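You operate a simulated robot arm through the tools that you are given. There is no shell and no other tool. Be economical: measure what you need, move in short steps, check, and stop when the job is done.

You run a simulated two-armed robot. Do the job below in one go: nothing can be reset, and whatever is moved stays where it is left.

TASK
Wipe up the spill on the tea table top with the striped scarf and put it back.

The check looks at the end state, three seconds after you hand in, the way a careful person would. Anything else that was tipped, shoved, dropped, spilled or broken makes it a failure.

THE ROBOT
Two 7-joint arms with two-finger parallel grippers on one trunk, on a base that drives. Base frame: it is fixed to the floor where the robot stands at the start and does not move with it; the origin is under the middle of the robot, x ahead of it, y to its left, z up. Readings come in mm, degrees, newtons and seconds.
The left shoulder is at the start at [70, 163, 1045], the right one opposite. Payload 3.43 kg a hand.
Tool frame (each hand has its own): the origin (TCP) lies between the finger pads and is the grasp point; the fingertips stand 34 mm ahead of it; z points along the fingers, y is the line along which they close. The gripper opens to 128 mm. The fingers are 24 mm wide and 12 mm thick; the gripper's body (48 by 130 mm) begins 96 mm behind the TCP.
Orientation is that of the tool frame in the base frame, as a unit quaternion [w, x, y, z]. With the fingers straight down and closing along the base's y, the tool's x points along the base's -x, its y along +y and its z along -z.

THE INTERFACE
- The arms move only by the tool servo_tool. It takes "left_motion", "right_motion" or both (then of equal length, played together; a hand with none holds still); each is a list of rows, each an object of numbers (a shift or turn left out is 0, a gripper value left out holds the last): "x", "y", "z": the shift along the tool's x, y, z in m; "rx", "ry", "rz": the turn, a rotation vector about the tool's x, y, z in degrees; "grip": the opening, from 0 (shut) to 1 (fully open). In form: [{"x": .., "y": .., "z": .., "rx": .., "ry": .., "rz": .., "grip": ..}, ...]. A call has 1 to 8 rows; each row is the pose to reach, as a shift and turn from the pose commanded when the call began, along the tool's axes at that moment. Each row takes 0.2 s and may step no farther than 50 mm and 8.6 degrees from the row before; otherwise, or with a gripper value out of range, the whole call is refused. A pose out of reach is approached as far as the arm can. The call stops where the force on the tool passes 40 N (or 10 N more than at its start, if that is more) or the arm is blocked; 0.2 s more then pass. Each finger travels about 153 mm/s and halts on what it meets, pressing with about 32 N; the grip force reading is that of the motor and also rises with nothing between the fingers. The clock runs only during rows and for 0.2 s after the last one: add rows that repeat a pose to give the fingers time. The reply holds the time, the measured pose of the TCP, the force on the tool along the base axes, the opening and the grip force, in the units named above and with some noise.
- Cameras (640 x 400 px; columns grow to the right, rows downward): "scene" is now at [130.2, 36, 1272.4]; the picture's right is [0.42, -0.91, 0.00], its down [-0.53, -0.25, -0.81] and it looks along [0.74, 0.34, -0.59] (base axes); focal length 248 px, centre (320, 200). "left" rides on the left gripper at [76, 11, -160] in its tool frame; the picture's right is [-0.15, 0.99, 0.00], its down [-0.88, -0.13, -0.46] and it looks along [-0.45, -0.07, 0.89] (tool axes); focal length 234 px, centre (320, 200). "right" rides on the right gripper at [76, -11, -160] in its tool frame; the picture's right is [0.15, 0.99, 0.00], its down [-0.88, 0.13, -0.46] and it looks along [-0.45, 0.07, 0.89] (tool axes); focal length 234 px, centre (320, 200).
- camera(camera): a new picture of that camera. It takes no simulated time.
- raise_lower(by): slides the trunk up (or, below 0, down) by that many mm; the arms and the scene camera ride with it, the base frame stays. It gives what a move gives, with no picture.
- steer(legs): drives the robot by 1 to 6 legs, each [ahead, left, turn to the left] in mm, mm and degrees, along the robot's own axes; the way and the turn of a leg run together, so that a leg with both is an arc; at most 1500 mm and 180 degrees a leg. The arms and the cameras ride along, it lands a little off, and it stops where it bumps. It gives what a move gives.
- pan_tilt(pan, tilt): turns the head with the scene camera to pan (to the left, within 86 degrees either way) and tilt (down, from -29 to 69), counted from straight ahead of the robot. It gives what a move gives.
- measure_at(camera, pixels): for up to 12 pixels [column, row] of the newest picture of that camera ("zoom" is the newest enlarged one), the place [x, y, z] in the base frame of the surface seen there, good to about 2 mm. It takes no simulated time.
- enlarge(camera, box): a new picture of the part [left, top, right, bottom] of that camera's present view, enlarged. It takes no simulated time.
- finish_job(): hands the job in; it is judged then, once.

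Keep the steps short. Do not move on a guess: measure, check each grasp and each placing, and mend mistakes. In all there are 80 turns and 78 pictures (those below and enlarged ones count). Leave the grippers open and the arms clear of the work at the hand-in unless told otherwise, and finish with a single line.

The tools are called after "Call:" as a command line: name --argument value ..., lists and objects as JSON in quotes. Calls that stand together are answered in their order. servo_tool: Moves the arms, as the interface text tells. Its arguments: {"type":"object","properties":{"left_motion":{"type":"array","items":{"type":"object","properties":{"x":{"type":"number"},"y":{"type":"number"},"z":{"type":"number"},"rx":{"type":"number"},"ry":{"type":"number"},"rz":{"type":"number"},"grip":{"type":"number"}}}},"right_motion":{"type":"array","items":{"type":"object","properties":{"x":{"type":"number"},"y":{"type":"number"},"z":{"type":"number"},"rx":{"type":"number"},"ry":{"type":"number"},"rz":{"type":"number"},"grip":{"type":"number"}}}}},"required":[]} The other tools are called the same way: raise_lower (by) slides the trunk up or down; steer (legs) drives the base; pan_tilt (pan, tilt) turns the head that bears the scene camera; camera (camera) takes a picture; measure_at (camera, pixels) gives the place of the surface under pixels of a picture; enlarge (camera, box) takes an enlarged picture of a part of a camera's view; finish_job () hands the job in.

At the start:

```text
t: 0.0
left_ee_pos: [508.5, 479.7, 1023.6]
left_tcp_rot: [-0.001, 0.0, 1.0, 0.0]
left_contact_force: [0.6, 0.2, 0.6]
left_finger_gap: 128.0
left_grip_force: 0.1
right_ee_pos: [717.5, -79.1, 930.9]
right_tcp_rot: [0.0, 0.001, 1.0, 0.0]
right_contact_force: [-0.2, 0.8, 0.2]
right_finger_gap: 127.8
right_grip_force: 0.1
trunk travel left (down, up): [-525.0, 415.0]
robot x, y, heading: [-2.7, 5.3, -0.0]
head pan, tilt: [24.9, 35.8]
```

scene: 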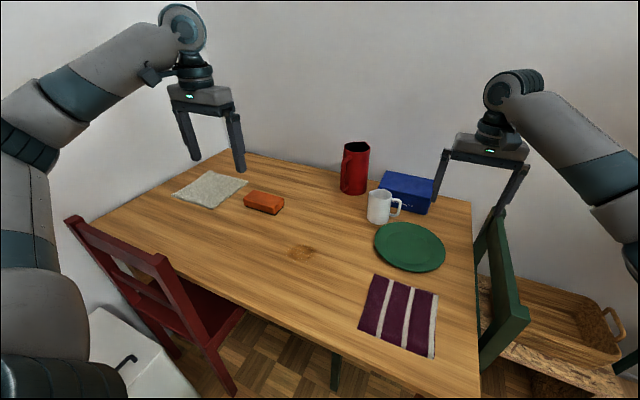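
right: 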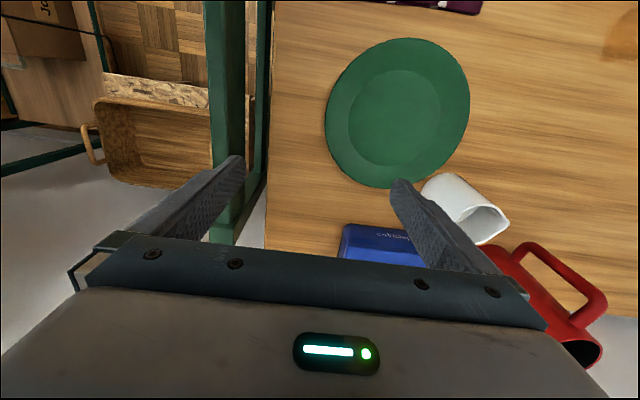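
left: 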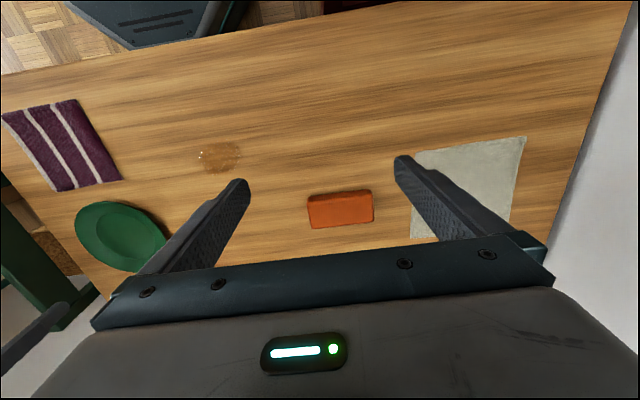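

I see the striped cloth near (400,315) and a brownish spill near (302,252). I'll enlarge both, then measure.

Call:
enlarge --camera "scene" --box '[240, 200, 480, 370]'

Call:
measure_at --camera "scene" --pixels '[[374, 275], [437, 293], [434, 357], [359, 329], [400, 315], [302, 252], [288, 252], [316, 252], [302, 244], [302, 261], [375, 240], [445, 262]]'

Call:
measure_at --camera "left" --pixels '[[196, 156], [242, 156], [220, 142], [220, 172], [5, 116], [75, 100], [122, 180], [57, 191]]'

```text
2.35 times, centred on (360, 285) of scene
```

zoom: 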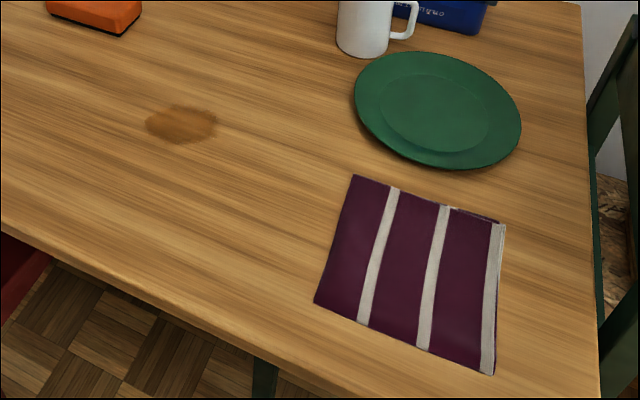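

```text
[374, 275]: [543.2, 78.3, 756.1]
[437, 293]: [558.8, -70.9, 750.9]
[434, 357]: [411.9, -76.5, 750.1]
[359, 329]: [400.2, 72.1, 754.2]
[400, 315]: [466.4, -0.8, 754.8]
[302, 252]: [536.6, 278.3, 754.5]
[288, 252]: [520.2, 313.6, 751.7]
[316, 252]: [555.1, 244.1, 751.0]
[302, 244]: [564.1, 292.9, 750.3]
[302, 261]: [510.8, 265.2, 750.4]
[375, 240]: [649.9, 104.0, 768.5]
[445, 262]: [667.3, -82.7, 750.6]
```

```text
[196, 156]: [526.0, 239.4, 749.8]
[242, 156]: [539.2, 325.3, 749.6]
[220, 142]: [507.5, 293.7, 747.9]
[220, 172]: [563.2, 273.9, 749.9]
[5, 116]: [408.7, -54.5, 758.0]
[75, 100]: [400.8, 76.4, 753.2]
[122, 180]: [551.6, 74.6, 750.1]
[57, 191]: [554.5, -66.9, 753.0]
```

The tabletop is at about z 750. The cloth covers x 400–553, y −74–77, and the spill is centred at (536, 282), about 56 × 85 mm. I'll bring the left hand high over the cloth for a closer look.

Call:
servo_tool --left_motion '[{"y": -0.048, "x": 0.004}, {"y": -0.096, "x": 0.008}, {"y": -0.144, "x": 0.012}, {"y": -0.192, "x": 0.016}, {"y": -0.24, "x": 0.02}, {"y": -0.288, "x": 0.024}, {"y": -0.336, "x": 0.028}, {"y": -0.384, "x": 0.031}]'

Call:
servo_tool --left_motion '[{"y": -0.02, "z": 0.03}, {"y": -0.04, "z": 0.06}, {"y": -0.06, "z": 0.09}, {"y": -0.08, "z": 0.12}, {"y": -0.096, "z": 0.12}]'

Call:
camera --camera "left"

Call:
camera --camera "scene"

```text
t: 1.8
left_ee_pos: [477.1, 93.3, 1024.2]
left_tcp_rot: [0.001, 0.0, 1.0, 0.001]
left_contact_force: [-0.2, 0.4, 0.5]
left_finger_gap: 127.8
left_grip_force: 0.1
right_ee_pos: [717.4, -80.2, 930.9]
right_tcp_rot: [-0.001, 0.0, 1.0, 0.0]
right_contact_force: [-0.5, -0.1, 0.5]
right_finger_gap: 128.1
right_grip_force: 0.0
trunk travel left (down, up): [-525.0, 415.0]
robot x, y, heading: [0.8, 1.8, -0.1]
head pan, tilt: [24.9, 35.8]
```

```text
t: 3.0
left_ee_pos: [475.6, -1.4, 901.4]
left_tcp_rot: [0.0, 0.0, 1.0, 0.0]
left_contact_force: [0.5, 0.3, -0.4]
left_finger_gap: 128.0
left_grip_force: 0.0
right_ee_pos: [716.3, -78.6, 930.6]
right_tcp_rot: [-0.001, 0.0, 1.0, 0.0]
right_contact_force: [0.1, -0.3, -0.1]
right_finger_gap: 128.1
right_grip_force: 0.1
trunk travel left (down, up): [-525.0, 415.0]
robot x, y, heading: [0.5, -0.3, -0.1]
head pan, tilt: [24.9, 35.8]
```

```text
73 pictures are left
```

left: 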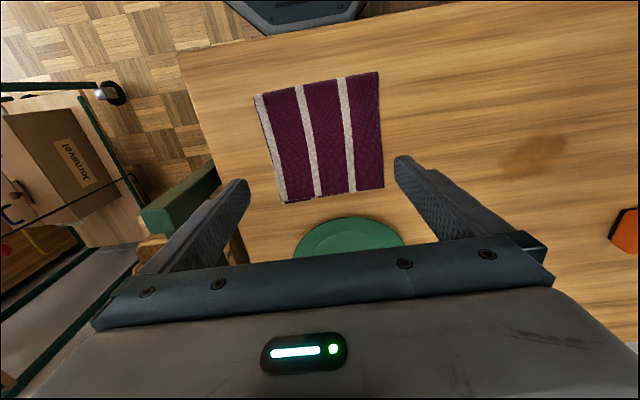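

```text
72 pictures are left
```

scene: 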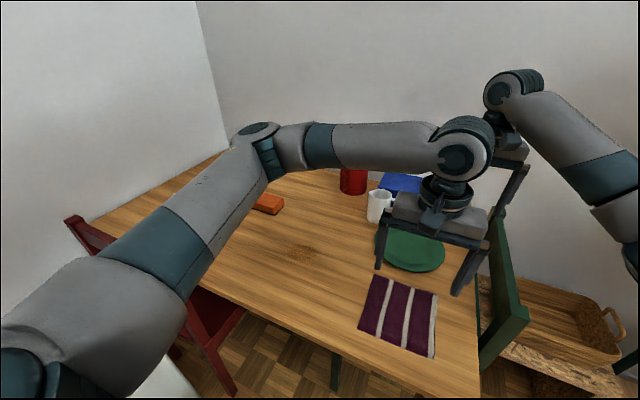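

Clear view. I'll lift the right hand away to the side and enlarge the cloth to judge its thickness.

Call:
servo_tool --right_motion '[{"z": -0.04}, {"z": -0.08}, {"z": -0.1, "y": -0.04}, {"z": -0.1, "y": -0.085}, {"z": -0.1, "y": -0.13}, {"z": -0.1, "y": -0.17}]'

Call:
enlarge --camera "left" --box '[230, 50, 410, 220]'

Call:
measure_at --camera "left" --pixels '[[320, 140], [270, 100], [370, 90], [375, 180], [290, 190], [400, 120], [390, 60], [240, 130], [340, 20], [330, 210]]'

```text
t: 4.4
left_ee_pos: [475.9, -2.5, 901.9]
left_tcp_rot: [0.0, 0.0, 1.0, 0.001]
left_contact_force: [-0.5, -0.4, 0.3]
left_finger_gap: 127.9
left_grip_force: 0.1
right_ee_pos: [715.1, -250.1, 1031.2]
right_tcp_rot: [-0.001, 0.0, 1.0, 0.0]
right_contact_force: [-0.4, -0.1, -0.1]
right_finger_gap: 128.0
right_grip_force: 0.0
trunk travel left (down, up): [-525.0, 415.0]
robot x, y, heading: [-0.5, 1.4, 0.2]
head pan, tilt: [24.9, 35.8]
```

```text
2.35 times, centred on (320, 135) of left
```

zoom: 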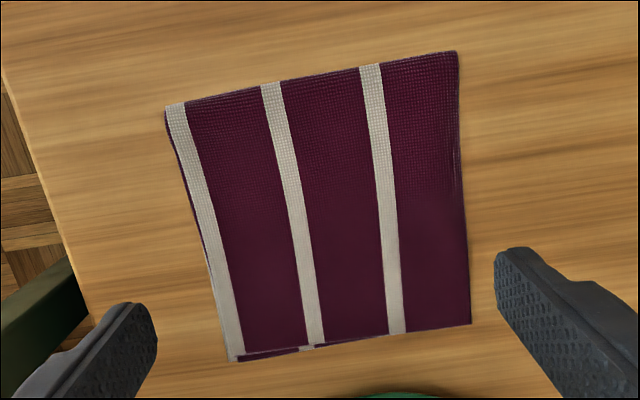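

```text
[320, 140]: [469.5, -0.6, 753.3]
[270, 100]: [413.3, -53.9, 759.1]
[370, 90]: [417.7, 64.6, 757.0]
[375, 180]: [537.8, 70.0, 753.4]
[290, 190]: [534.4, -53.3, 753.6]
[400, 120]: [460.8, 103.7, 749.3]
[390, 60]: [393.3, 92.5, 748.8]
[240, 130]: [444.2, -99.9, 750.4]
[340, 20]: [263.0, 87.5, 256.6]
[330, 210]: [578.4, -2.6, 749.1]
```

The cloth is about 5 mm thick, with its top at z ≈ 754. I'll try pressing it with both fingertips so it stays flat and sliding it over the spill. First I descend to just above the cloth with the fingers about 64 mm apart.

Call:
servo_tool --left_motion '[{"z": 0.035, "grip": 0.5}, {"z": 0.07}, {"z": 0.1}, {"z": 0.107}, {"z": 0.111}, {"z": 0.114}]'

Call:
camera --camera "left"

```text
t: 5.8
left_ee_pos: [477.7, -0.6, 790.5]
left_tcp_rot: [0.0, 0.0, 1.0, 0.0]
left_contact_force: [-0.5, -0.2, 0.9]
left_finger_gap: 63.9
left_grip_force: 0.1
right_ee_pos: [714.7, -248.7, 1032.6]
right_tcp_rot: [0.0, 0.0, 1.0, -0.001]
right_contact_force: [0.4, 0.0, 0.0]
right_finger_gap: 128.1
right_grip_force: 0.1
trunk travel left (down, up): [-525.0, 415.0]
robot x, y, heading: [-3.0, 1.7, -0.2]
head pan, tilt: [24.9, 35.8]
```

```text
70 pictures are left
```

left: 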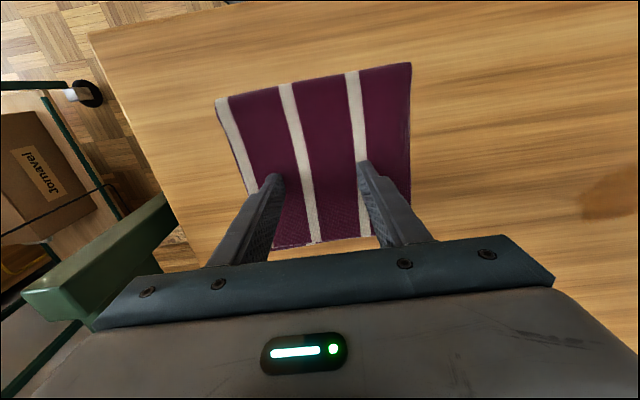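

I'm just above the cloth. Now I press down in 1–2 mm steps and watch the force.

Call:
servo_tool --left_motion '[{"z": 0.0015}, {"z": 0.003}, {"z": 0.0045}, {"z": 0.005}]'

```text
t: 6.8
left_ee_pos: [477.9, -0.2, 785.6]
left_tcp_rot: [0.002, 0.0, 1.0, -0.001]
left_contact_force: [-0.6, 3.2, 20.2]
left_finger_gap: 64.2
left_grip_force: 0.0
right_ee_pos: [712.7, -247.0, 1034.1]
right_tcp_rot: [0.0, 0.0, 1.0, 0.0]
right_contact_force: [0.0, 0.2, 1.2]
right_finger_gap: 127.8
right_grip_force: 0.2
trunk travel left (down, up): [-525.0, 415.0]
robot x, y, heading: [-1.8, -1.7, -0.2]
head pan, tilt: [24.9, 35.8]
```

It reads 20 N of press. I'll slide 30 mm toward +y as a test.

Call:
servo_tool --left_motion '[{"y": 0.01}, {"y": 0.02}, {"y": 0.03}, {"y": 0.03}]'

Call:
camera --camera "left"

```text
t: 7.8
left_ee_pos: [477.1, 28.0, 785.9]
left_tcp_rot: [0.0, 0.0, 1.0, 0.0]
left_contact_force: [0.1, -3.7, 15.5]
left_finger_gap: 64.1
left_grip_force: 0.1
right_ee_pos: [714.7, -248.4, 1034.0]
right_tcp_rot: [0.001, 0.0, 1.0, 0.0]
right_contact_force: [-0.2, -0.7, 1.0]
right_finger_gap: 128.4
right_grip_force: 0.1
trunk travel left (down, up): [-525.0, 415.0]
robot x, y, heading: [1.0, -3.0, 0.1]
head pan, tilt: [24.9, 35.8]
```

```text
69 pictures are left
```

left: 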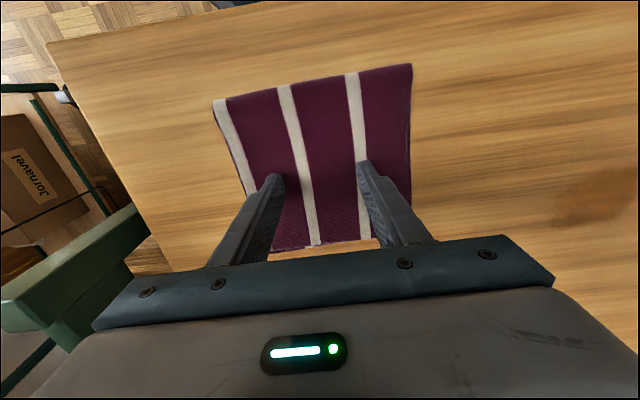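

The cloth follows the fingers exactly and stays flat. I'll carry on sliding toward the spill, and check where the orange block is.

Call:
servo_tool --left_motion '[{"y": 0.02, "x": -0.006, "z": 0.0005}, {"y": 0.04, "x": -0.012, "z": 0.0005}, {"y": 0.06, "x": -0.018, "z": 0.0005}, {"y": 0.08, "x": -0.024, "z": 0.0005}, {"y": 0.1, "x": -0.03, "z": 0.0005}, {"y": 0.12, "x": -0.036, "z": 0.0005}, {"y": 0.14, "x": -0.04, "z": 0.0005}]'

Call:
camera --camera "left"

Call:
camera --camera "scene"

Call:
measure_at --camera "scene" --pixels '[[243, 203], [277, 213], [284, 205], [265, 210]]'

```text
t: 9.4
left_ee_pos: [518.4, 171.7, 785.5]
left_tcp_rot: [0.002, 0.0, 1.0, 0.001]
left_contact_force: [-1.1, -4.8, 23.6]
left_finger_gap: 64.1
left_grip_force: 0.1
right_ee_pos: [711.9, -249.5, 1034.6]
right_tcp_rot: [0.001, 0.002, 1.0, 0.0]
right_contact_force: [0.2, 0.2, 0.2]
right_finger_gap: 128.0
right_grip_force: 0.1
trunk travel left (down, up): [-525.0, 415.0]
robot x, y, heading: [-1.1, 2.1, 0.1]
head pan, tilt: [24.9, 35.8]
```

```text
68 pictures are left
```

left: 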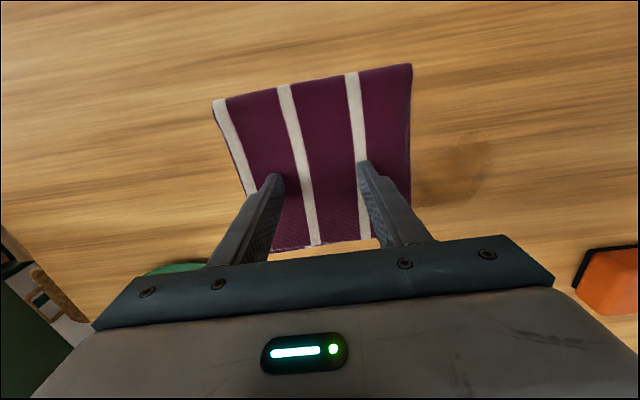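

```text
67 pictures are left
```

scene: 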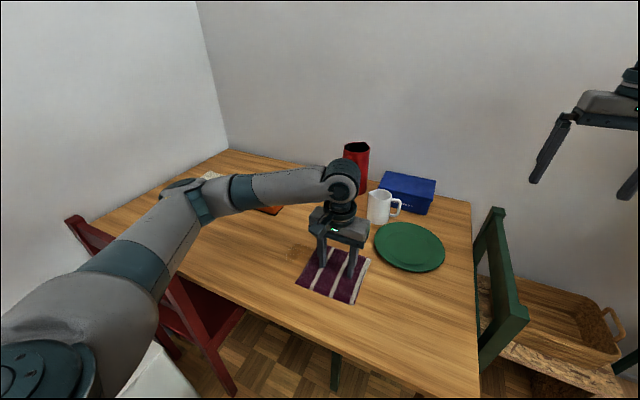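

```text
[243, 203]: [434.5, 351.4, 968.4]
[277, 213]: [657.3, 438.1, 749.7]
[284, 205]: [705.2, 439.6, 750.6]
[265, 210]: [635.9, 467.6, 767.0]
```

The orange block starts at about x 630, y 430, so there is room. I'll slide over the spill, on to y ≈ 315.

Call:
servo_tool --left_motion '[{"y": 0.02, "x": -0.004}, {"y": 0.04, "x": -0.008}, {"y": 0.06, "x": -0.012}, {"y": 0.08, "x": -0.016}, {"y": 0.1, "x": -0.018}, {"y": 0.12, "x": -0.018}, {"y": 0.14, "x": -0.018}]'

Call:
camera --camera "left"

```text
t: 11.0
left_ee_pos: [535.1, 306.6, 786.6]
left_tcp_rot: [0.003, 0.001, 1.0, 0.0]
left_contact_force: [0.8, -12.3, 29.5]
left_finger_gap: 63.7
left_grip_force: 0.2
right_ee_pos: [713.2, -251.0, 1034.0]
right_tcp_rot: [0.001, 0.001, 1.0, 0.002]
right_contact_force: [-0.6, 0.7, 1.0]
right_finger_gap: 128.2
right_grip_force: 0.1
trunk travel left (down, up): [-525.0, 415.0]
robot x, y, heading: [3.8, 1.0, -0.2]
head pan, tilt: [24.9, 35.8]
```

```text
66 pictures are left
```

left: 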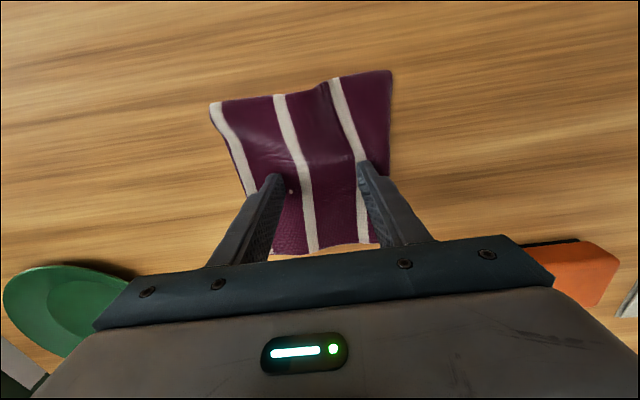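

It is a soft cloth and has wrinkled slightly because of drag. Moving back should stretch it out; I'll stroke back over the spill.

Call:
servo_tool --left_motion '[{"y": -0.01}, {"y": -0.02}, {"y": -0.03}, {"y": -0.04}, {"y": -0.05}, {"y": -0.06}]'

Call:
camera --camera "left"

```text
t: 12.4
left_ee_pos: [533.2, 247.9, 785.0]
left_tcp_rot: [0.0, 0.0, 1.0, 0.0]
left_contact_force: [-0.6, 10.0, 25.6]
left_finger_gap: 63.1
left_grip_force: 0.1
right_ee_pos: [713.6, -248.9, 1035.3]
right_tcp_rot: [0.0, 0.001, 1.0, 0.0]
right_contact_force: [-0.4, -0.3, -1.2]
right_finger_gap: 128.2
right_grip_force: 0.1
trunk travel left (down, up): [-525.0, 415.0]
robot x, y, heading: [-1.3, -2.5, -0.2]
head pan, tilt: [24.9, 35.8]
```

```text
65 pictures are left
```

left: 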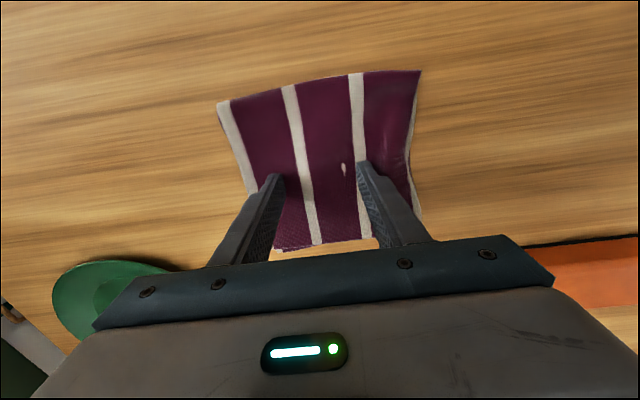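

It flattened out again. Two more strokes, then pull the cloth off to y ≈ 170 to see what is left.

Call:
servo_tool --left_motion '[{"y": 0.015}, {"y": 0.03}, {"y": 0.045}, {"y": 0.03}, {"y": 0.015}, {"y": 0.0}, {"y": -0.015}, {"y": -0.03}]'

Call:
servo_tool --left_motion '[{"y": -0.015}, {"y": -0.03}, {"y": -0.045}, {"y": -0.055}]'

Call:
camera --camera "left"

Call:
camera --camera "scene"

```text
t: 14.0
left_ee_pos: [533.4, 237.5, 786.4]
left_tcp_rot: [0.002, 0.0, 1.0, 0.0]
left_contact_force: [-6.0, 0.8, 17.9]
left_finger_gap: 63.5
left_grip_force: 0.1
right_ee_pos: [714.9, -247.1, 1033.1]
right_tcp_rot: [0.0, 0.0, 1.0, 0.0]
right_contact_force: [0.9, 0.1, -0.4]
right_finger_gap: 127.9
right_grip_force: 0.0
trunk travel left (down, up): [-525.0, 415.0]
robot x, y, heading: [1.1, -2.0, -0.1]
head pan, tilt: [24.9, 35.8]
stopped in row 8 (left hand): the force on the tool passed its limit (the readings are from after the stop); the commanded pose is now the measured one
```

```text
t: 15.0
left_ee_pos: [533.0, 182.6, 785.4]
left_tcp_rot: [0.003, -0.002, 1.0, 0.0]
left_contact_force: [1.9, 8.6, 22.9]
left_finger_gap: 62.1
left_grip_force: 0.1
right_ee_pos: [712.9, -246.8, 1033.2]
right_tcp_rot: [0.0, 0.0, 1.0, 0.0]
right_contact_force: [-0.4, 0.0, -0.1]
right_finger_gap: 128.0
right_grip_force: 0.1
trunk travel left (down, up): [-525.0, 415.0]
robot x, y, heading: [2.1, 0.7, 0.1]
head pan, tilt: [24.9, 35.8]
```

```text
64 pictures are left
```

left: 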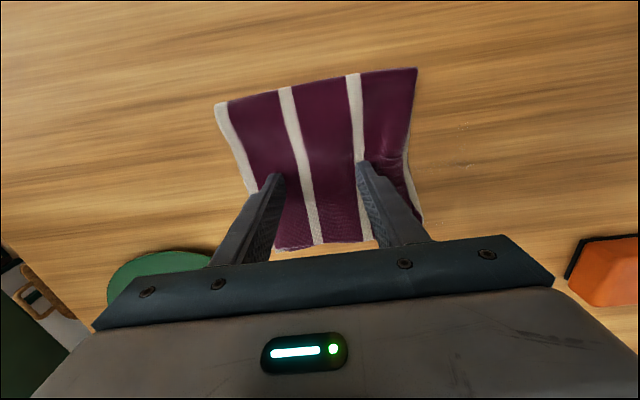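

```text
63 pictures are left
```

scene: 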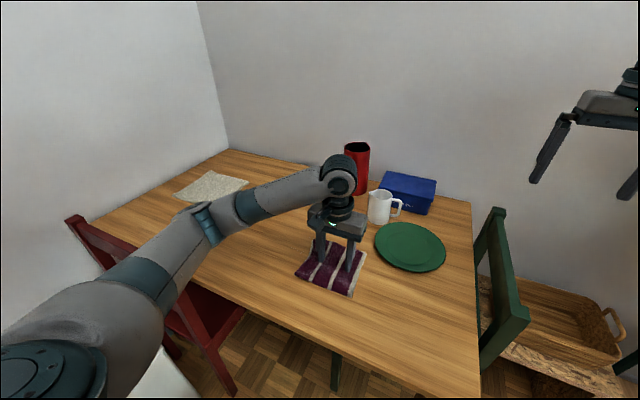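

The spill looks almost gone. I'll enlarge to check for residue.

Call:
enlarge --camera "left" --box '[350, 60, 590, 240]'

Call:
enlarge --camera "scene" --box '[250, 210, 400, 310]'

Call:
measure_at --camera "left" --pixels '[[465, 125], [470, 165], [440, 220], [217, 104], [417, 70], [278, 250], [422, 222]]'

```text
2.22 times, centred on (470, 150) of left
```

zoom: 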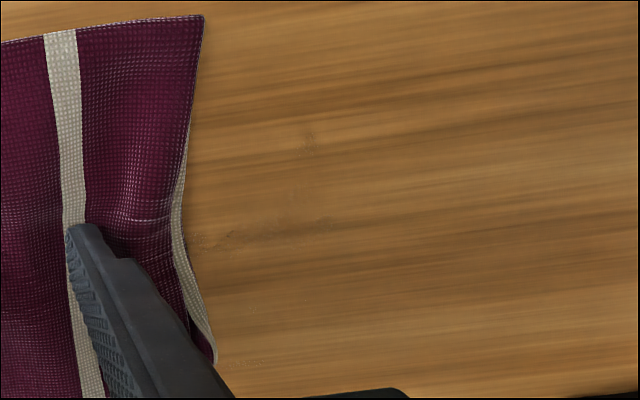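

```text
4.00 times, centred on (325, 260) of scene
```

zoom: 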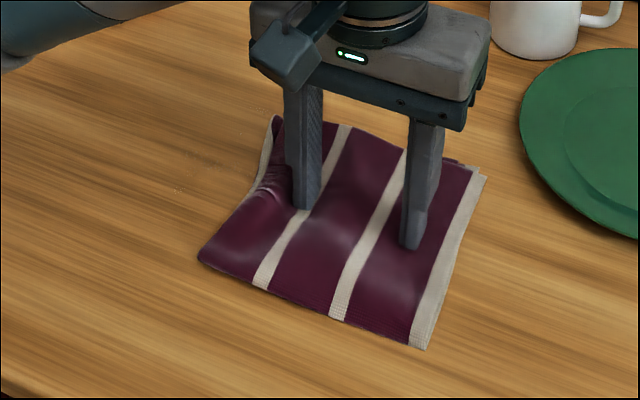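

```text
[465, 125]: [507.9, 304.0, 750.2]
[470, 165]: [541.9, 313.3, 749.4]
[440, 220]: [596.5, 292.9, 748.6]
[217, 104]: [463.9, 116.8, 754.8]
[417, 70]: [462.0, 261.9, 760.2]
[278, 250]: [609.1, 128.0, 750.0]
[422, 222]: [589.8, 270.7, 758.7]
```

Faint traces remain around (508–597, 275–313), and the left edge is slightly curled. I'll lift, spread the fingers to about 105 mm and re-press nearer the edges so the cloth stays flat, then wipe again.

Call:
servo_tool --left_motion '[{"z": -0.02}, {"z": -0.025, "y": 0.01, "grip": 0.82}, {"z": -0.025, "y": 0.011}, {"z": -0.008, "y": 0.011}, {"z": -0.003, "y": 0.011}, {"z": -0.001, "y": 0.011}, {"z": 0.0005, "y": 0.011}]'

Call:
camera --camera "left"

```text
t: 16.6
left_ee_pos: [534.9, 194.3, 785.9]
left_tcp_rot: [0.004, -0.001, 1.0, 0.0]
left_contact_force: [-1.2, 2.7, 27.1]
left_finger_gap: 105.2
left_grip_force: 0.3
right_ee_pos: [711.7, -247.9, 1034.1]
right_tcp_rot: [0.001, -0.001, 1.0, 0.0]
right_contact_force: [0.1, 0.0, 0.8]
right_finger_gap: 127.9
right_grip_force: 0.0
trunk travel left (down, up): [-525.0, 415.0]
robot x, y, heading: [0.8, 2.2, -0.1]
head pan, tilt: [24.9, 35.8]
```

```text
60 pictures are left
```

left: 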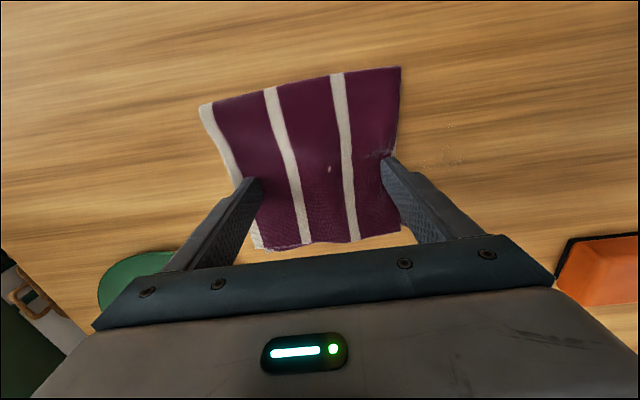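

Good hold near both edges. Wiping stroke out to y ≈ 315.

Call:
servo_tool --left_motion '[{"y": 0.016}, {"y": 0.032}, {"y": 0.048}, {"y": 0.064}, {"y": 0.08}, {"y": 0.096}, {"y": 0.112}, {"y": 0.124}]'

Call:
camera --camera "left"

```text
t: 18.2
left_ee_pos: [534.3, 301.1, 786.5]
left_tcp_rot: [0.004, 0.0, 1.0, -0.001]
left_contact_force: [-6.0, -7.0, 22.6]
left_finger_gap: 102.5
left_grip_force: 0.1
right_ee_pos: [713.7, -248.5, 1033.5]
right_tcp_rot: [0.0, -0.001, 1.0, -0.001]
right_contact_force: [0.1, 0.1, -0.6]
right_finger_gap: 128.1
right_grip_force: 0.1
trunk travel left (down, up): [-525.0, 415.0]
robot x, y, heading: [1.3, 1.1, -0.1]
head pan, tilt: [24.9, 35.8]
stopped in row 7 (left hand): the force on the tool passed its limit (the readings are from after the stop); the commanded pose is now the measured one
```

```text
59 pictures are left
```

left: 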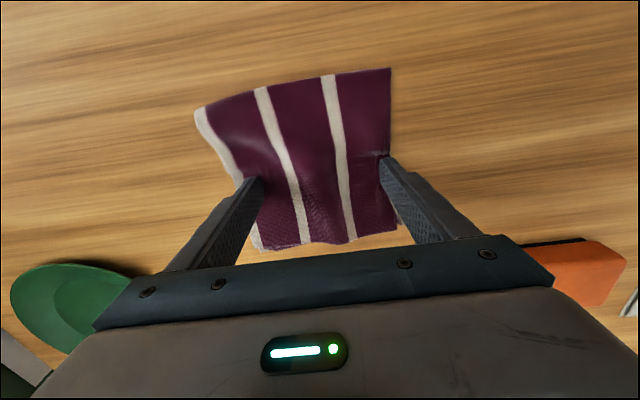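

Good. Now small strokes fore and aft over the spill area, with slightly lighter pressure.

Call:
servo_tool --left_motion '[{"x": 0.012, "z": -0.0005}, {"x": 0.025, "z": -0.0005}, {"x": 0.012, "y": -0.01, "z": -0.0005}, {"x": 0.0, "y": -0.02, "z": -0.0005}, {"x": -0.012, "y": -0.02, "z": -0.0005}, {"x": -0.025, "y": -0.02, "z": -0.0005}, {"x": -0.012, "y": -0.01, "z": -0.0005}, {"x": 0.0, "y": 0.0, "z": -0.0005}]'

Call:
camera --camera "left"

```text
t: 20.0
left_ee_pos: [533.7, 299.6, 785.9]
left_tcp_rot: [0.005, -0.001, 1.0, -0.001]
left_contact_force: [9.3, -10.0, 37.5]
left_finger_gap: 103.7
left_grip_force: 0.2
right_ee_pos: [712.5, -249.8, 1034.1]
right_tcp_rot: [0.002, 0.001, 1.0, 0.001]
right_contact_force: [0.4, 0.6, 0.8]
right_finger_gap: 127.9
right_grip_force: 0.0
trunk travel left (down, up): [-525.0, 415.0]
robot x, y, heading: [1.6, 1.9, -0.1]
head pan, tilt: [24.9, 35.8]
```

```text
58 pictures are left
```

left: 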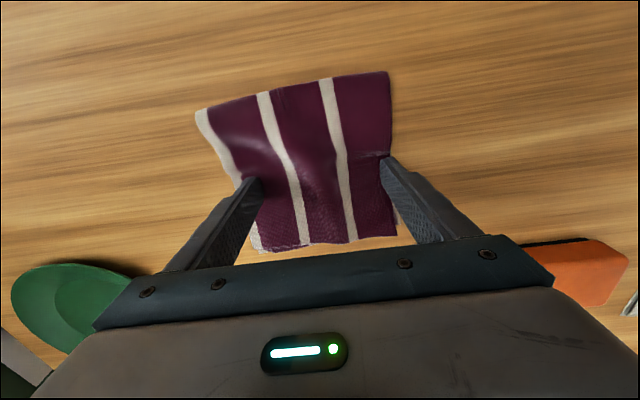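

It reads 37 N, so I'll ease up 1 mm and draw the cloth back to y ≈ 170 to inspect.

Call:
servo_tool --left_motion '[{"z": -0.001}, {"y": -0.018, "z": -0.001}, {"y": -0.036, "z": -0.001}, {"y": -0.054, "z": -0.001}, {"y": -0.072, "z": -0.001}, {"y": -0.09, "z": -0.001}, {"y": -0.108, "z": -0.001}, {"y": -0.13, "z": -0.001}]'

Call:
camera --camera "left"

Call:
enlarge --camera "left" --box '[350, 60, 590, 240]'

Call:
enlarge --camera "scene" --box '[250, 210, 400, 310]'

```text
t: 21.8
left_ee_pos: [535.4, 170.6, 786.5]
left_tcp_rot: [0.003, 0.0, 1.0, 0.0]
left_contact_force: [1.8, 9.4, 25.9]
left_finger_gap: 110.5
left_grip_force: 4.6
right_ee_pos: [713.1, -248.4, 1033.9]
right_tcp_rot: [0.001, -0.001, 1.0, 0.001]
right_contact_force: [-0.6, -1.0, 0.4]
right_finger_gap: 128.0
right_grip_force: 0.1
trunk travel left (down, up): [-525.0, 415.0]
robot x, y, heading: [0.7, 1.2, -0.1]
head pan, tilt: [24.9, 35.8]
```

```text
57 pictures are left
```

left: 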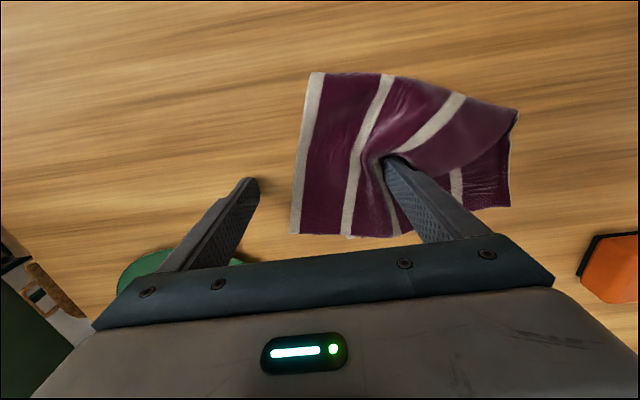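

```text
2.22 times, centred on (470, 150) of left
```

zoom: 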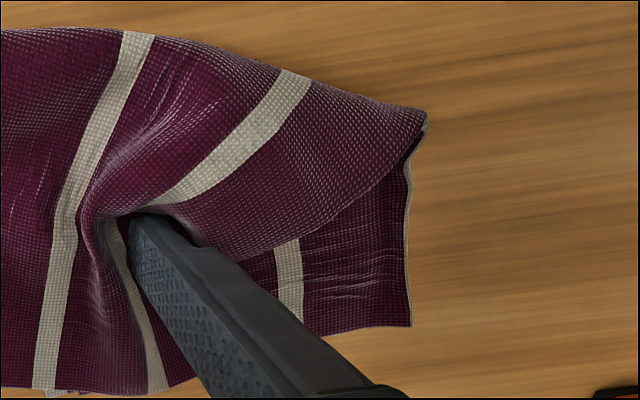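

```text
4.00 times, centred on (325, 260) of scene
```

zoom: 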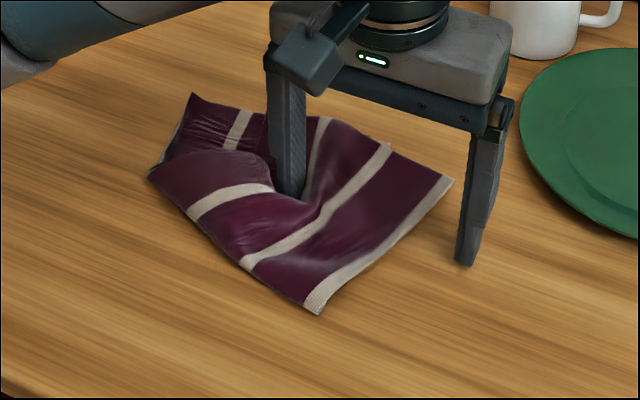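

The right finger slipped off and the left one dragged and rumpled the top layer. I'll undo this by pushing the same finger back along +y about 45 mm, then look.

Call:
servo_tool --left_motion '[{"y": 0.012}, {"y": 0.024}, {"y": 0.036}, {"y": 0.045}, {"y": 0.045, "z": -0.03}, {"y": 0.045, "z": -0.08}, {"y": 0.0, "z": -0.12}]'

Call:
camera --camera "left"

Call:
enlarge --camera "scene" --box '[230, 200, 410, 320]'

```text
refused: row 7 steps farther than a row can; nothing moved
```

```text
54 pictures are left
```

left: 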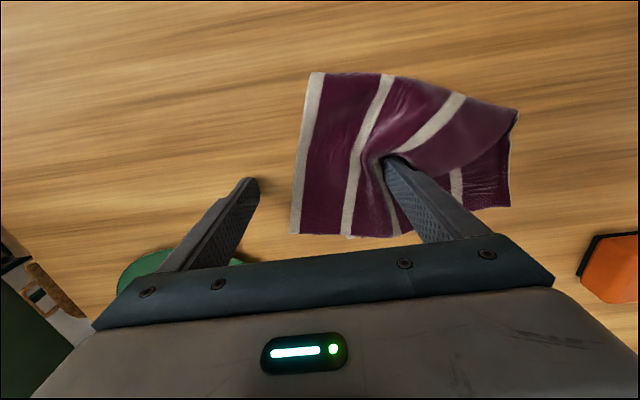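

```text
3.33 times, centred on (320, 260) of scene
```

zoom: 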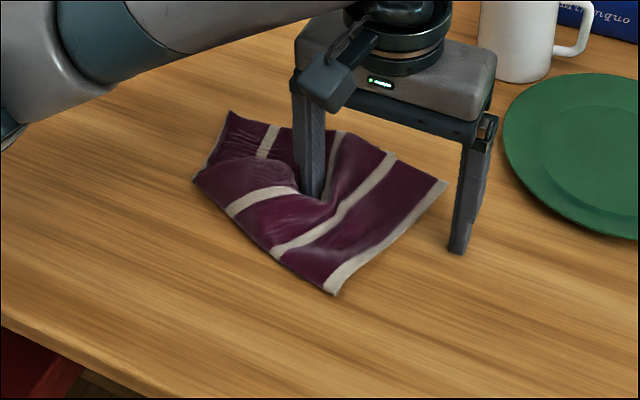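

The last row's step was too long. Same move with legal steps.

Call:
servo_tool --left_motion '[{"y": 0.012}, {"y": 0.024}, {"y": 0.036}, {"y": 0.045}, {"y": 0.045, "z": -0.03}, {"y": 0.045, "z": -0.075}, {"y": 0.03, "z": -0.115}]'

Call:
camera --camera "left"

Call:
enlarge --camera "scene" --box '[230, 200, 410, 320]'

```text
t: 23.4
left_ee_pos: [532.8, 203.3, 902.6]
left_tcp_rot: [0.002, 0.0, 1.0, 0.0]
left_contact_force: [0.1, 0.0, -0.6]
left_finger_gap: 105.1
left_grip_force: 0.0
right_ee_pos: [715.0, -248.7, 1032.3]
right_tcp_rot: [0.0, 0.0, 1.0, -0.001]
right_contact_force: [-0.4, -0.1, -1.3]
right_finger_gap: 127.9
right_grip_force: 0.0
trunk travel left (down, up): [-525.0, 415.0]
robot x, y, heading: [0.1, 0.8, -0.1]
head pan, tilt: [24.9, 35.8]
```

```text
52 pictures are left
```

left: 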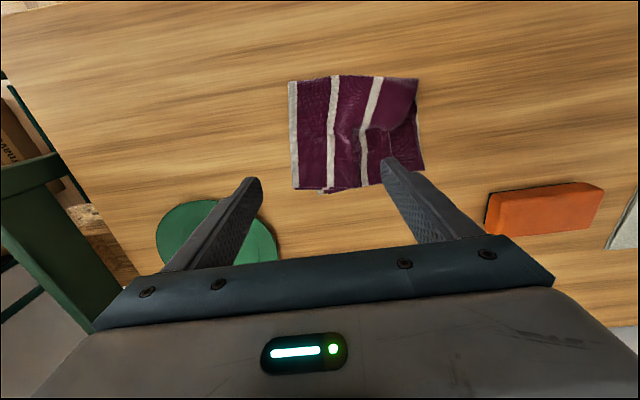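

```text
3.33 times, centred on (320, 260) of scene
```

zoom: 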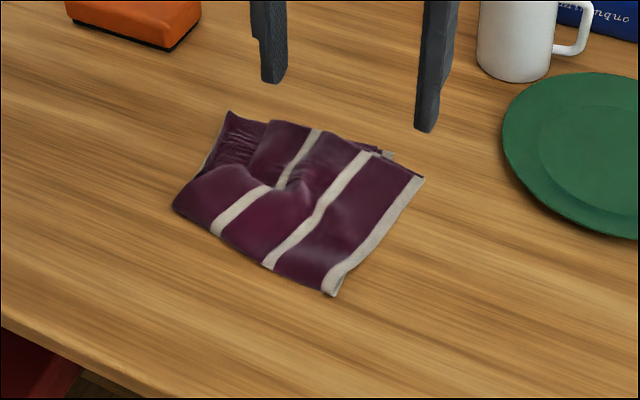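

Much better. I'll zoom in and measure the corners and folds.

Call:
enlarge --camera "left" --box '[270, 50, 450, 210]'

Call:
measure_at --camera "left" --pixels '[[290, 83], [295, 188], [417, 78], [424, 168], [390, 150], [375, 130], [365, 183], [410, 150], [330, 130], [385, 100], [405, 120]]'

```text
2.50 times, centred on (360, 130) of left
```

zoom: 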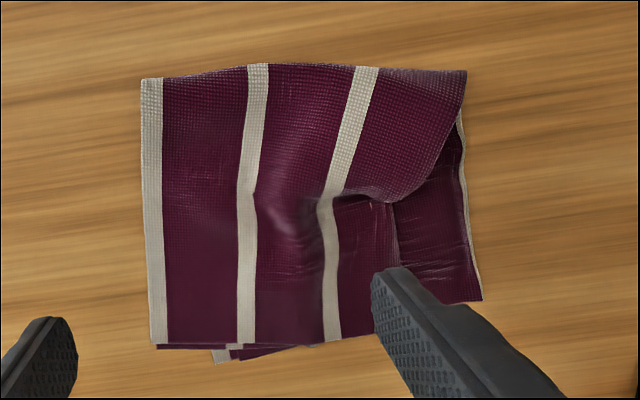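

```text
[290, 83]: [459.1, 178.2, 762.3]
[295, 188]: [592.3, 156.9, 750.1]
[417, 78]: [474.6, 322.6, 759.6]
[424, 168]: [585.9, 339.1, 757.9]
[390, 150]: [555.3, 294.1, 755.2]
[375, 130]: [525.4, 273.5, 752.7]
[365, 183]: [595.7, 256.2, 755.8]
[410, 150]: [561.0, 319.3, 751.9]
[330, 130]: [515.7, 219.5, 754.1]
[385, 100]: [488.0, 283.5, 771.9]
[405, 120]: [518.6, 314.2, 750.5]
```

The back-left part of the top layer sits about 40 mm too far toward −y. With closed fingers I'll press lightly near (560, 272) and draw it toward +y.

Call:
servo_tool --left_motion '[{"x": -0.013, "y": 0.035, "grip": 0}, {"x": -0.027, "y": 0.069}, {"x": -0.027, "y": 0.069, "z": 0.04}, {"x": -0.027, "y": 0.069, "z": 0.08}, {"x": -0.027, "y": 0.069, "z": 0.105}, {"x": -0.027, "y": 0.069, "z": 0.112}, {"x": -0.027, "y": 0.069, "z": 0.1145}]'

Call:
camera --camera "left"

```text
t: 25.0
left_ee_pos: [562.2, 270.2, 786.8]
left_tcp_rot: [0.002, -0.001, 1.0, -0.001]
left_contact_force: [-0.1, 0.3, 2.5]
left_finger_gap: 0.0
left_grip_force: 31.7
right_ee_pos: [715.1, -247.3, 1033.6]
right_tcp_rot: [0.0, 0.0, 1.0, -0.001]
right_contact_force: [-0.3, -0.9, -1.5]
right_finger_gap: 127.8
right_grip_force: 0.0
trunk travel left (down, up): [-525.0, 415.0]
robot x, y, heading: [0.5, 0.6, 0.2]
head pan, tilt: [24.9, 35.8]
```

```text
49 pictures are left
```

left: 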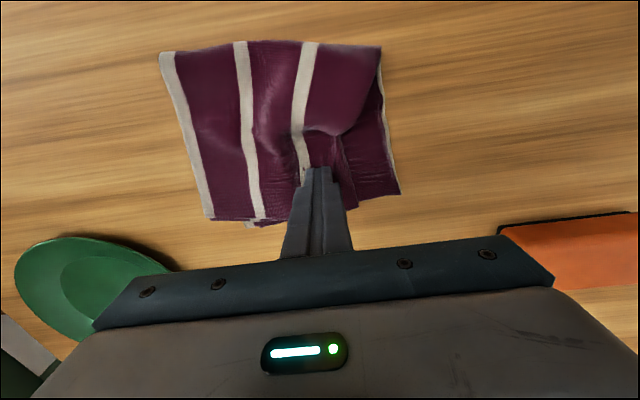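

Light contact, 2.5 N. I'll press slightly more and drag 40 mm to +y.

Call:
servo_tool --left_motion '[{"z": 0.001}, {"z": 0.001, "y": 0.01}, {"z": 0.001, "y": 0.02}, {"z": 0.001, "y": 0.03}, {"z": 0.001, "y": 0.04}]'

Call:
camera --camera "left"

```text
t: 26.2
left_ee_pos: [561.8, 309.3, 785.7]
left_tcp_rot: [0.003, 0.0, 1.0, -0.001]
left_contact_force: [-0.3, -7.2, 17.0]
left_finger_gap: 0.0
left_grip_force: 31.9
right_ee_pos: [712.6, -249.9, 1032.3]
right_tcp_rot: [-0.001, 0.0, 1.0, 0.0]
right_contact_force: [-0.4, -0.4, 0.8]
right_finger_gap: 127.9
right_grip_force: 0.0
trunk travel left (down, up): [-525.0, 415.0]
robot x, y, heading: [0.3, -0.5, -0.1]
head pan, tilt: [24.9, 35.8]
```

```text
48 pictures are left
```

left: 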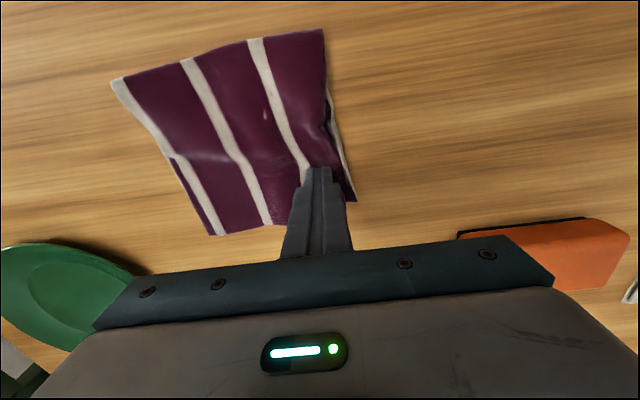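

It is mostly restored. I'll lift and look from above, and check the whole spill area.

Call:
servo_tool --left_motion '[{"z": -0.03}, {"z": -0.075, "x": -0.03}, {"z": -0.12, "x": -0.05}, {"z": -0.14, "x": -0.07, "y": -0.03, "grip": 0.5}]'

Call:
camera --camera "left"

Call:
enlarge --camera "scene" --box '[230, 200, 410, 320]'

```text
refused: row 2 steps farther than a row can; nothing moved
```

```text
47 pictures are left
```

left: 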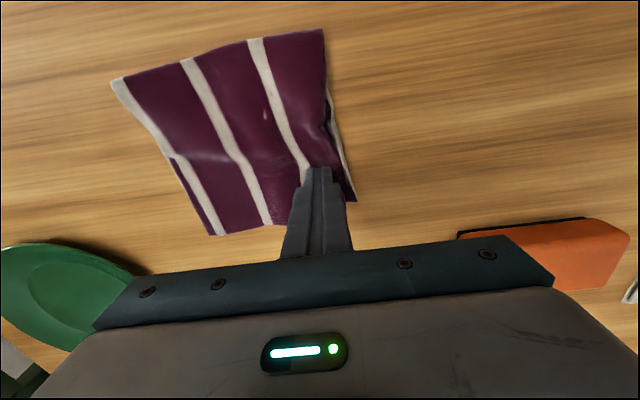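

```text
3.33 times, centred on (320, 260) of scene
```

zoom: 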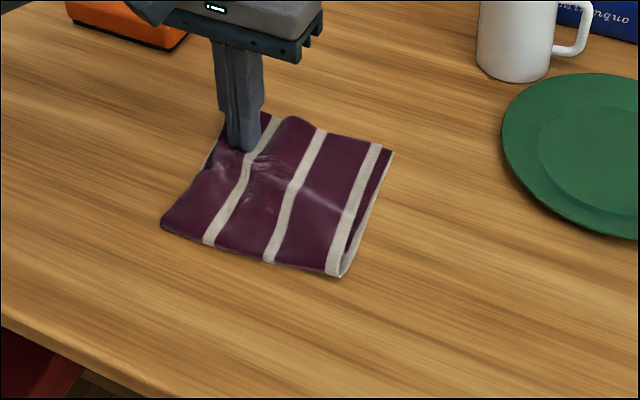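

The step was too long again; smaller steps.

Call:
servo_tool --left_motion '[{"z": -0.03}, {"z": -0.065, "x": -0.02}, {"z": -0.1, "x": -0.04}, {"z": -0.13, "x": -0.06, "y": -0.02}]'

Call:
camera --camera "left"

Call:
enlarge --camera "left" --box '[190, 50, 430, 250]'

```text
t: 27.2
left_ee_pos: [623.9, 288.4, 913.6]
left_tcp_rot: [0.001, 0.0, 1.0, 0.0]
left_contact_force: [-0.2, 0.7, -1.2]
left_finger_gap: 0.0
left_grip_force: 32.0
right_ee_pos: [714.2, -249.4, 1031.3]
right_tcp_rot: [-0.001, 0.0, 1.0, 0.002]
right_contact_force: [-0.1, 0.2, 0.6]
right_finger_gap: 128.1
right_grip_force: 0.1
trunk travel left (down, up): [-525.0, 415.0]
robot x, y, heading: [-0.2, 2.0, 0.2]
head pan, tilt: [24.9, 35.8]
```

```text
45 pictures are left
```

left: 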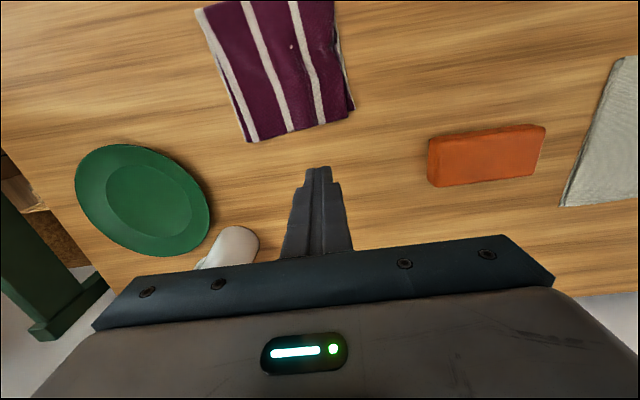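

```text
2.00 times, centred on (310, 150) of left
```

zoom: 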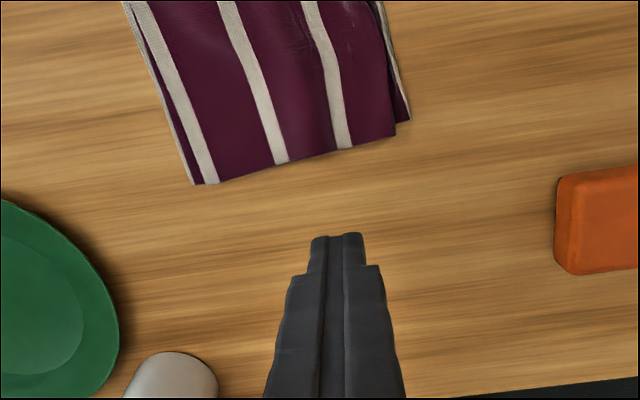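

The cloth is in decent shape. I'll go back above it to see its full outline.

Call:
servo_tool --left_motion '[{"x": 0.04, "y": -0.01, "z": -0.01, "grip": 0.5}, {"x": 0.08, "y": -0.02, "z": -0.02}, {"x": 0.1, "y": -0.03, "z": -0.03}]'

Call:
camera --camera "left"

Call:
enlarge --camera "left" --box '[260, 70, 440, 220]'

```text
t: 28.0
left_ee_pos: [523.0, 257.9, 946.0]
left_tcp_rot: [0.001, 0.0, 1.0, 0.0]
left_contact_force: [-0.8, -0.4, -0.9]
left_finger_gap: 63.9
left_grip_force: 0.0
right_ee_pos: [714.5, -248.3, 1032.6]
right_tcp_rot: [0.0, 0.0, 1.0, 0.0]
right_contact_force: [-0.1, -0.2, 0.5]
right_finger_gap: 128.0
right_grip_force: 0.0
trunk travel left (down, up): [-525.0, 415.0]
robot x, y, heading: [0.1, 3.7, -0.1]
head pan, tilt: [24.9, 35.8]
```

```text
43 pictures are left
```

left: 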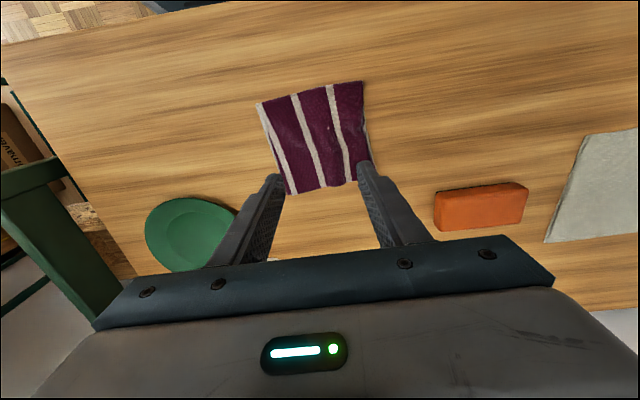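

```text
2.67 times, centred on (350, 145) of left
```

zoom: 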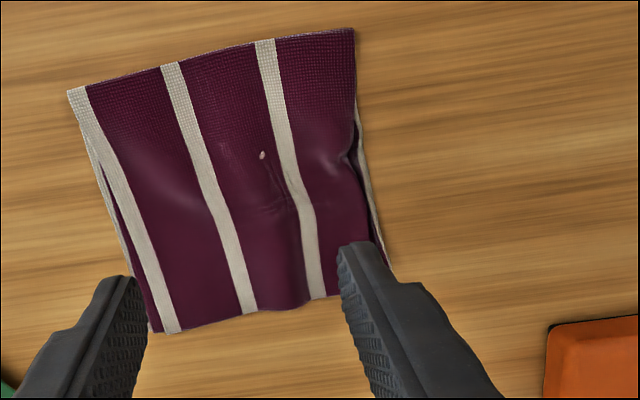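

Nearly flat again. Measuring corners in this zoom.

Call:
measure_at --camera "zoom" --pixels '[[72, 93], [352, 33], [152, 330], [178, 331], [335, 292], [388, 255], [220, 190], [340, 155], [300, 230], [263, 155], [115, 200]]'

```text
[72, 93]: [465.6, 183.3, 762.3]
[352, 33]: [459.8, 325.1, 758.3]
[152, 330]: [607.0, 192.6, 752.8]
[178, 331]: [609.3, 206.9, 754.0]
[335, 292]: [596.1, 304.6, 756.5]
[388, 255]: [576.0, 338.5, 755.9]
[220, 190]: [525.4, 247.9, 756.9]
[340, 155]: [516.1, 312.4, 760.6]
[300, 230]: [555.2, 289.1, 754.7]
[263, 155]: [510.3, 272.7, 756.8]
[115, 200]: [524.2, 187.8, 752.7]
```

Cloth centre is ≈ (530, 258). I'll press at its centre with fingers 64 mm apart, the setup that slid well before, then draw it toward −y.

Call:
servo_tool --left_motion '[{"z": 0.045, "x": -0.004}, {"z": 0.09, "x": -0.007}, {"z": 0.13, "x": -0.007}, {"z": 0.15, "x": -0.007}, {"z": 0.157, "x": -0.007}, {"z": 0.1595, "x": -0.007}, {"z": 0.161, "x": -0.007}]'

Call:
servo_tool --left_motion '[{"y": -0.015}, {"y": -0.03}, {"y": -0.045}, {"y": -0.06}]'

Call:
camera --camera "left"

```text
t: 29.6
left_ee_pos: [530.2, 260.7, 785.2]
left_tcp_rot: [0.005, -0.001, 1.0, -0.001]
left_contact_force: [3.4, 2.4, 21.5]
left_finger_gap: 64.3
left_grip_force: 0.0
right_ee_pos: [714.6, -247.6, 1034.6]
right_tcp_rot: [0.0, 0.0, 1.0, 0.001]
right_contact_force: [0.6, -0.4, -0.5]
right_finger_gap: 128.0
right_grip_force: 0.0
trunk travel left (down, up): [-525.0, 415.0]
robot x, y, heading: [0.1, 0.4, -0.0]
head pan, tilt: [24.9, 35.8]
```

```text
t: 30.6
left_ee_pos: [529.0, 197.5, 785.2]
left_tcp_rot: [0.003, 0.001, 1.0, -0.001]
left_contact_force: [0.1, 2.7, 26.9]
left_finger_gap: 62.4
left_grip_force: 0.1
right_ee_pos: [713.1, -249.1, 1034.2]
right_tcp_rot: [0.001, -0.001, 1.0, 0.0]
right_contact_force: [0.3, -0.1, 0.0]
right_finger_gap: 127.9
right_grip_force: 0.0
trunk travel left (down, up): [-525.0, 415.0]
robot x, y, heading: [-0.4, -1.2, 0.1]
head pan, tilt: [24.9, 35.8]
```

```text
41 pictures are left
```

left: 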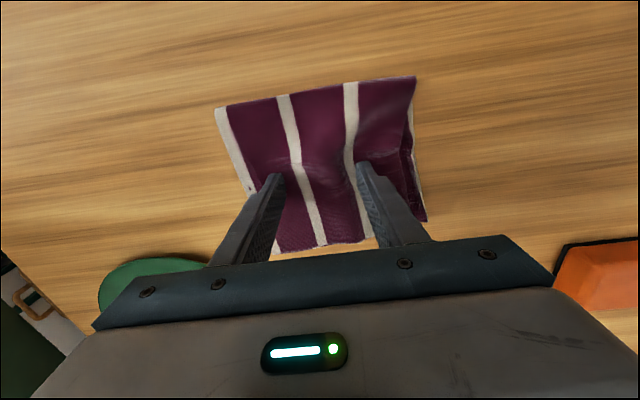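

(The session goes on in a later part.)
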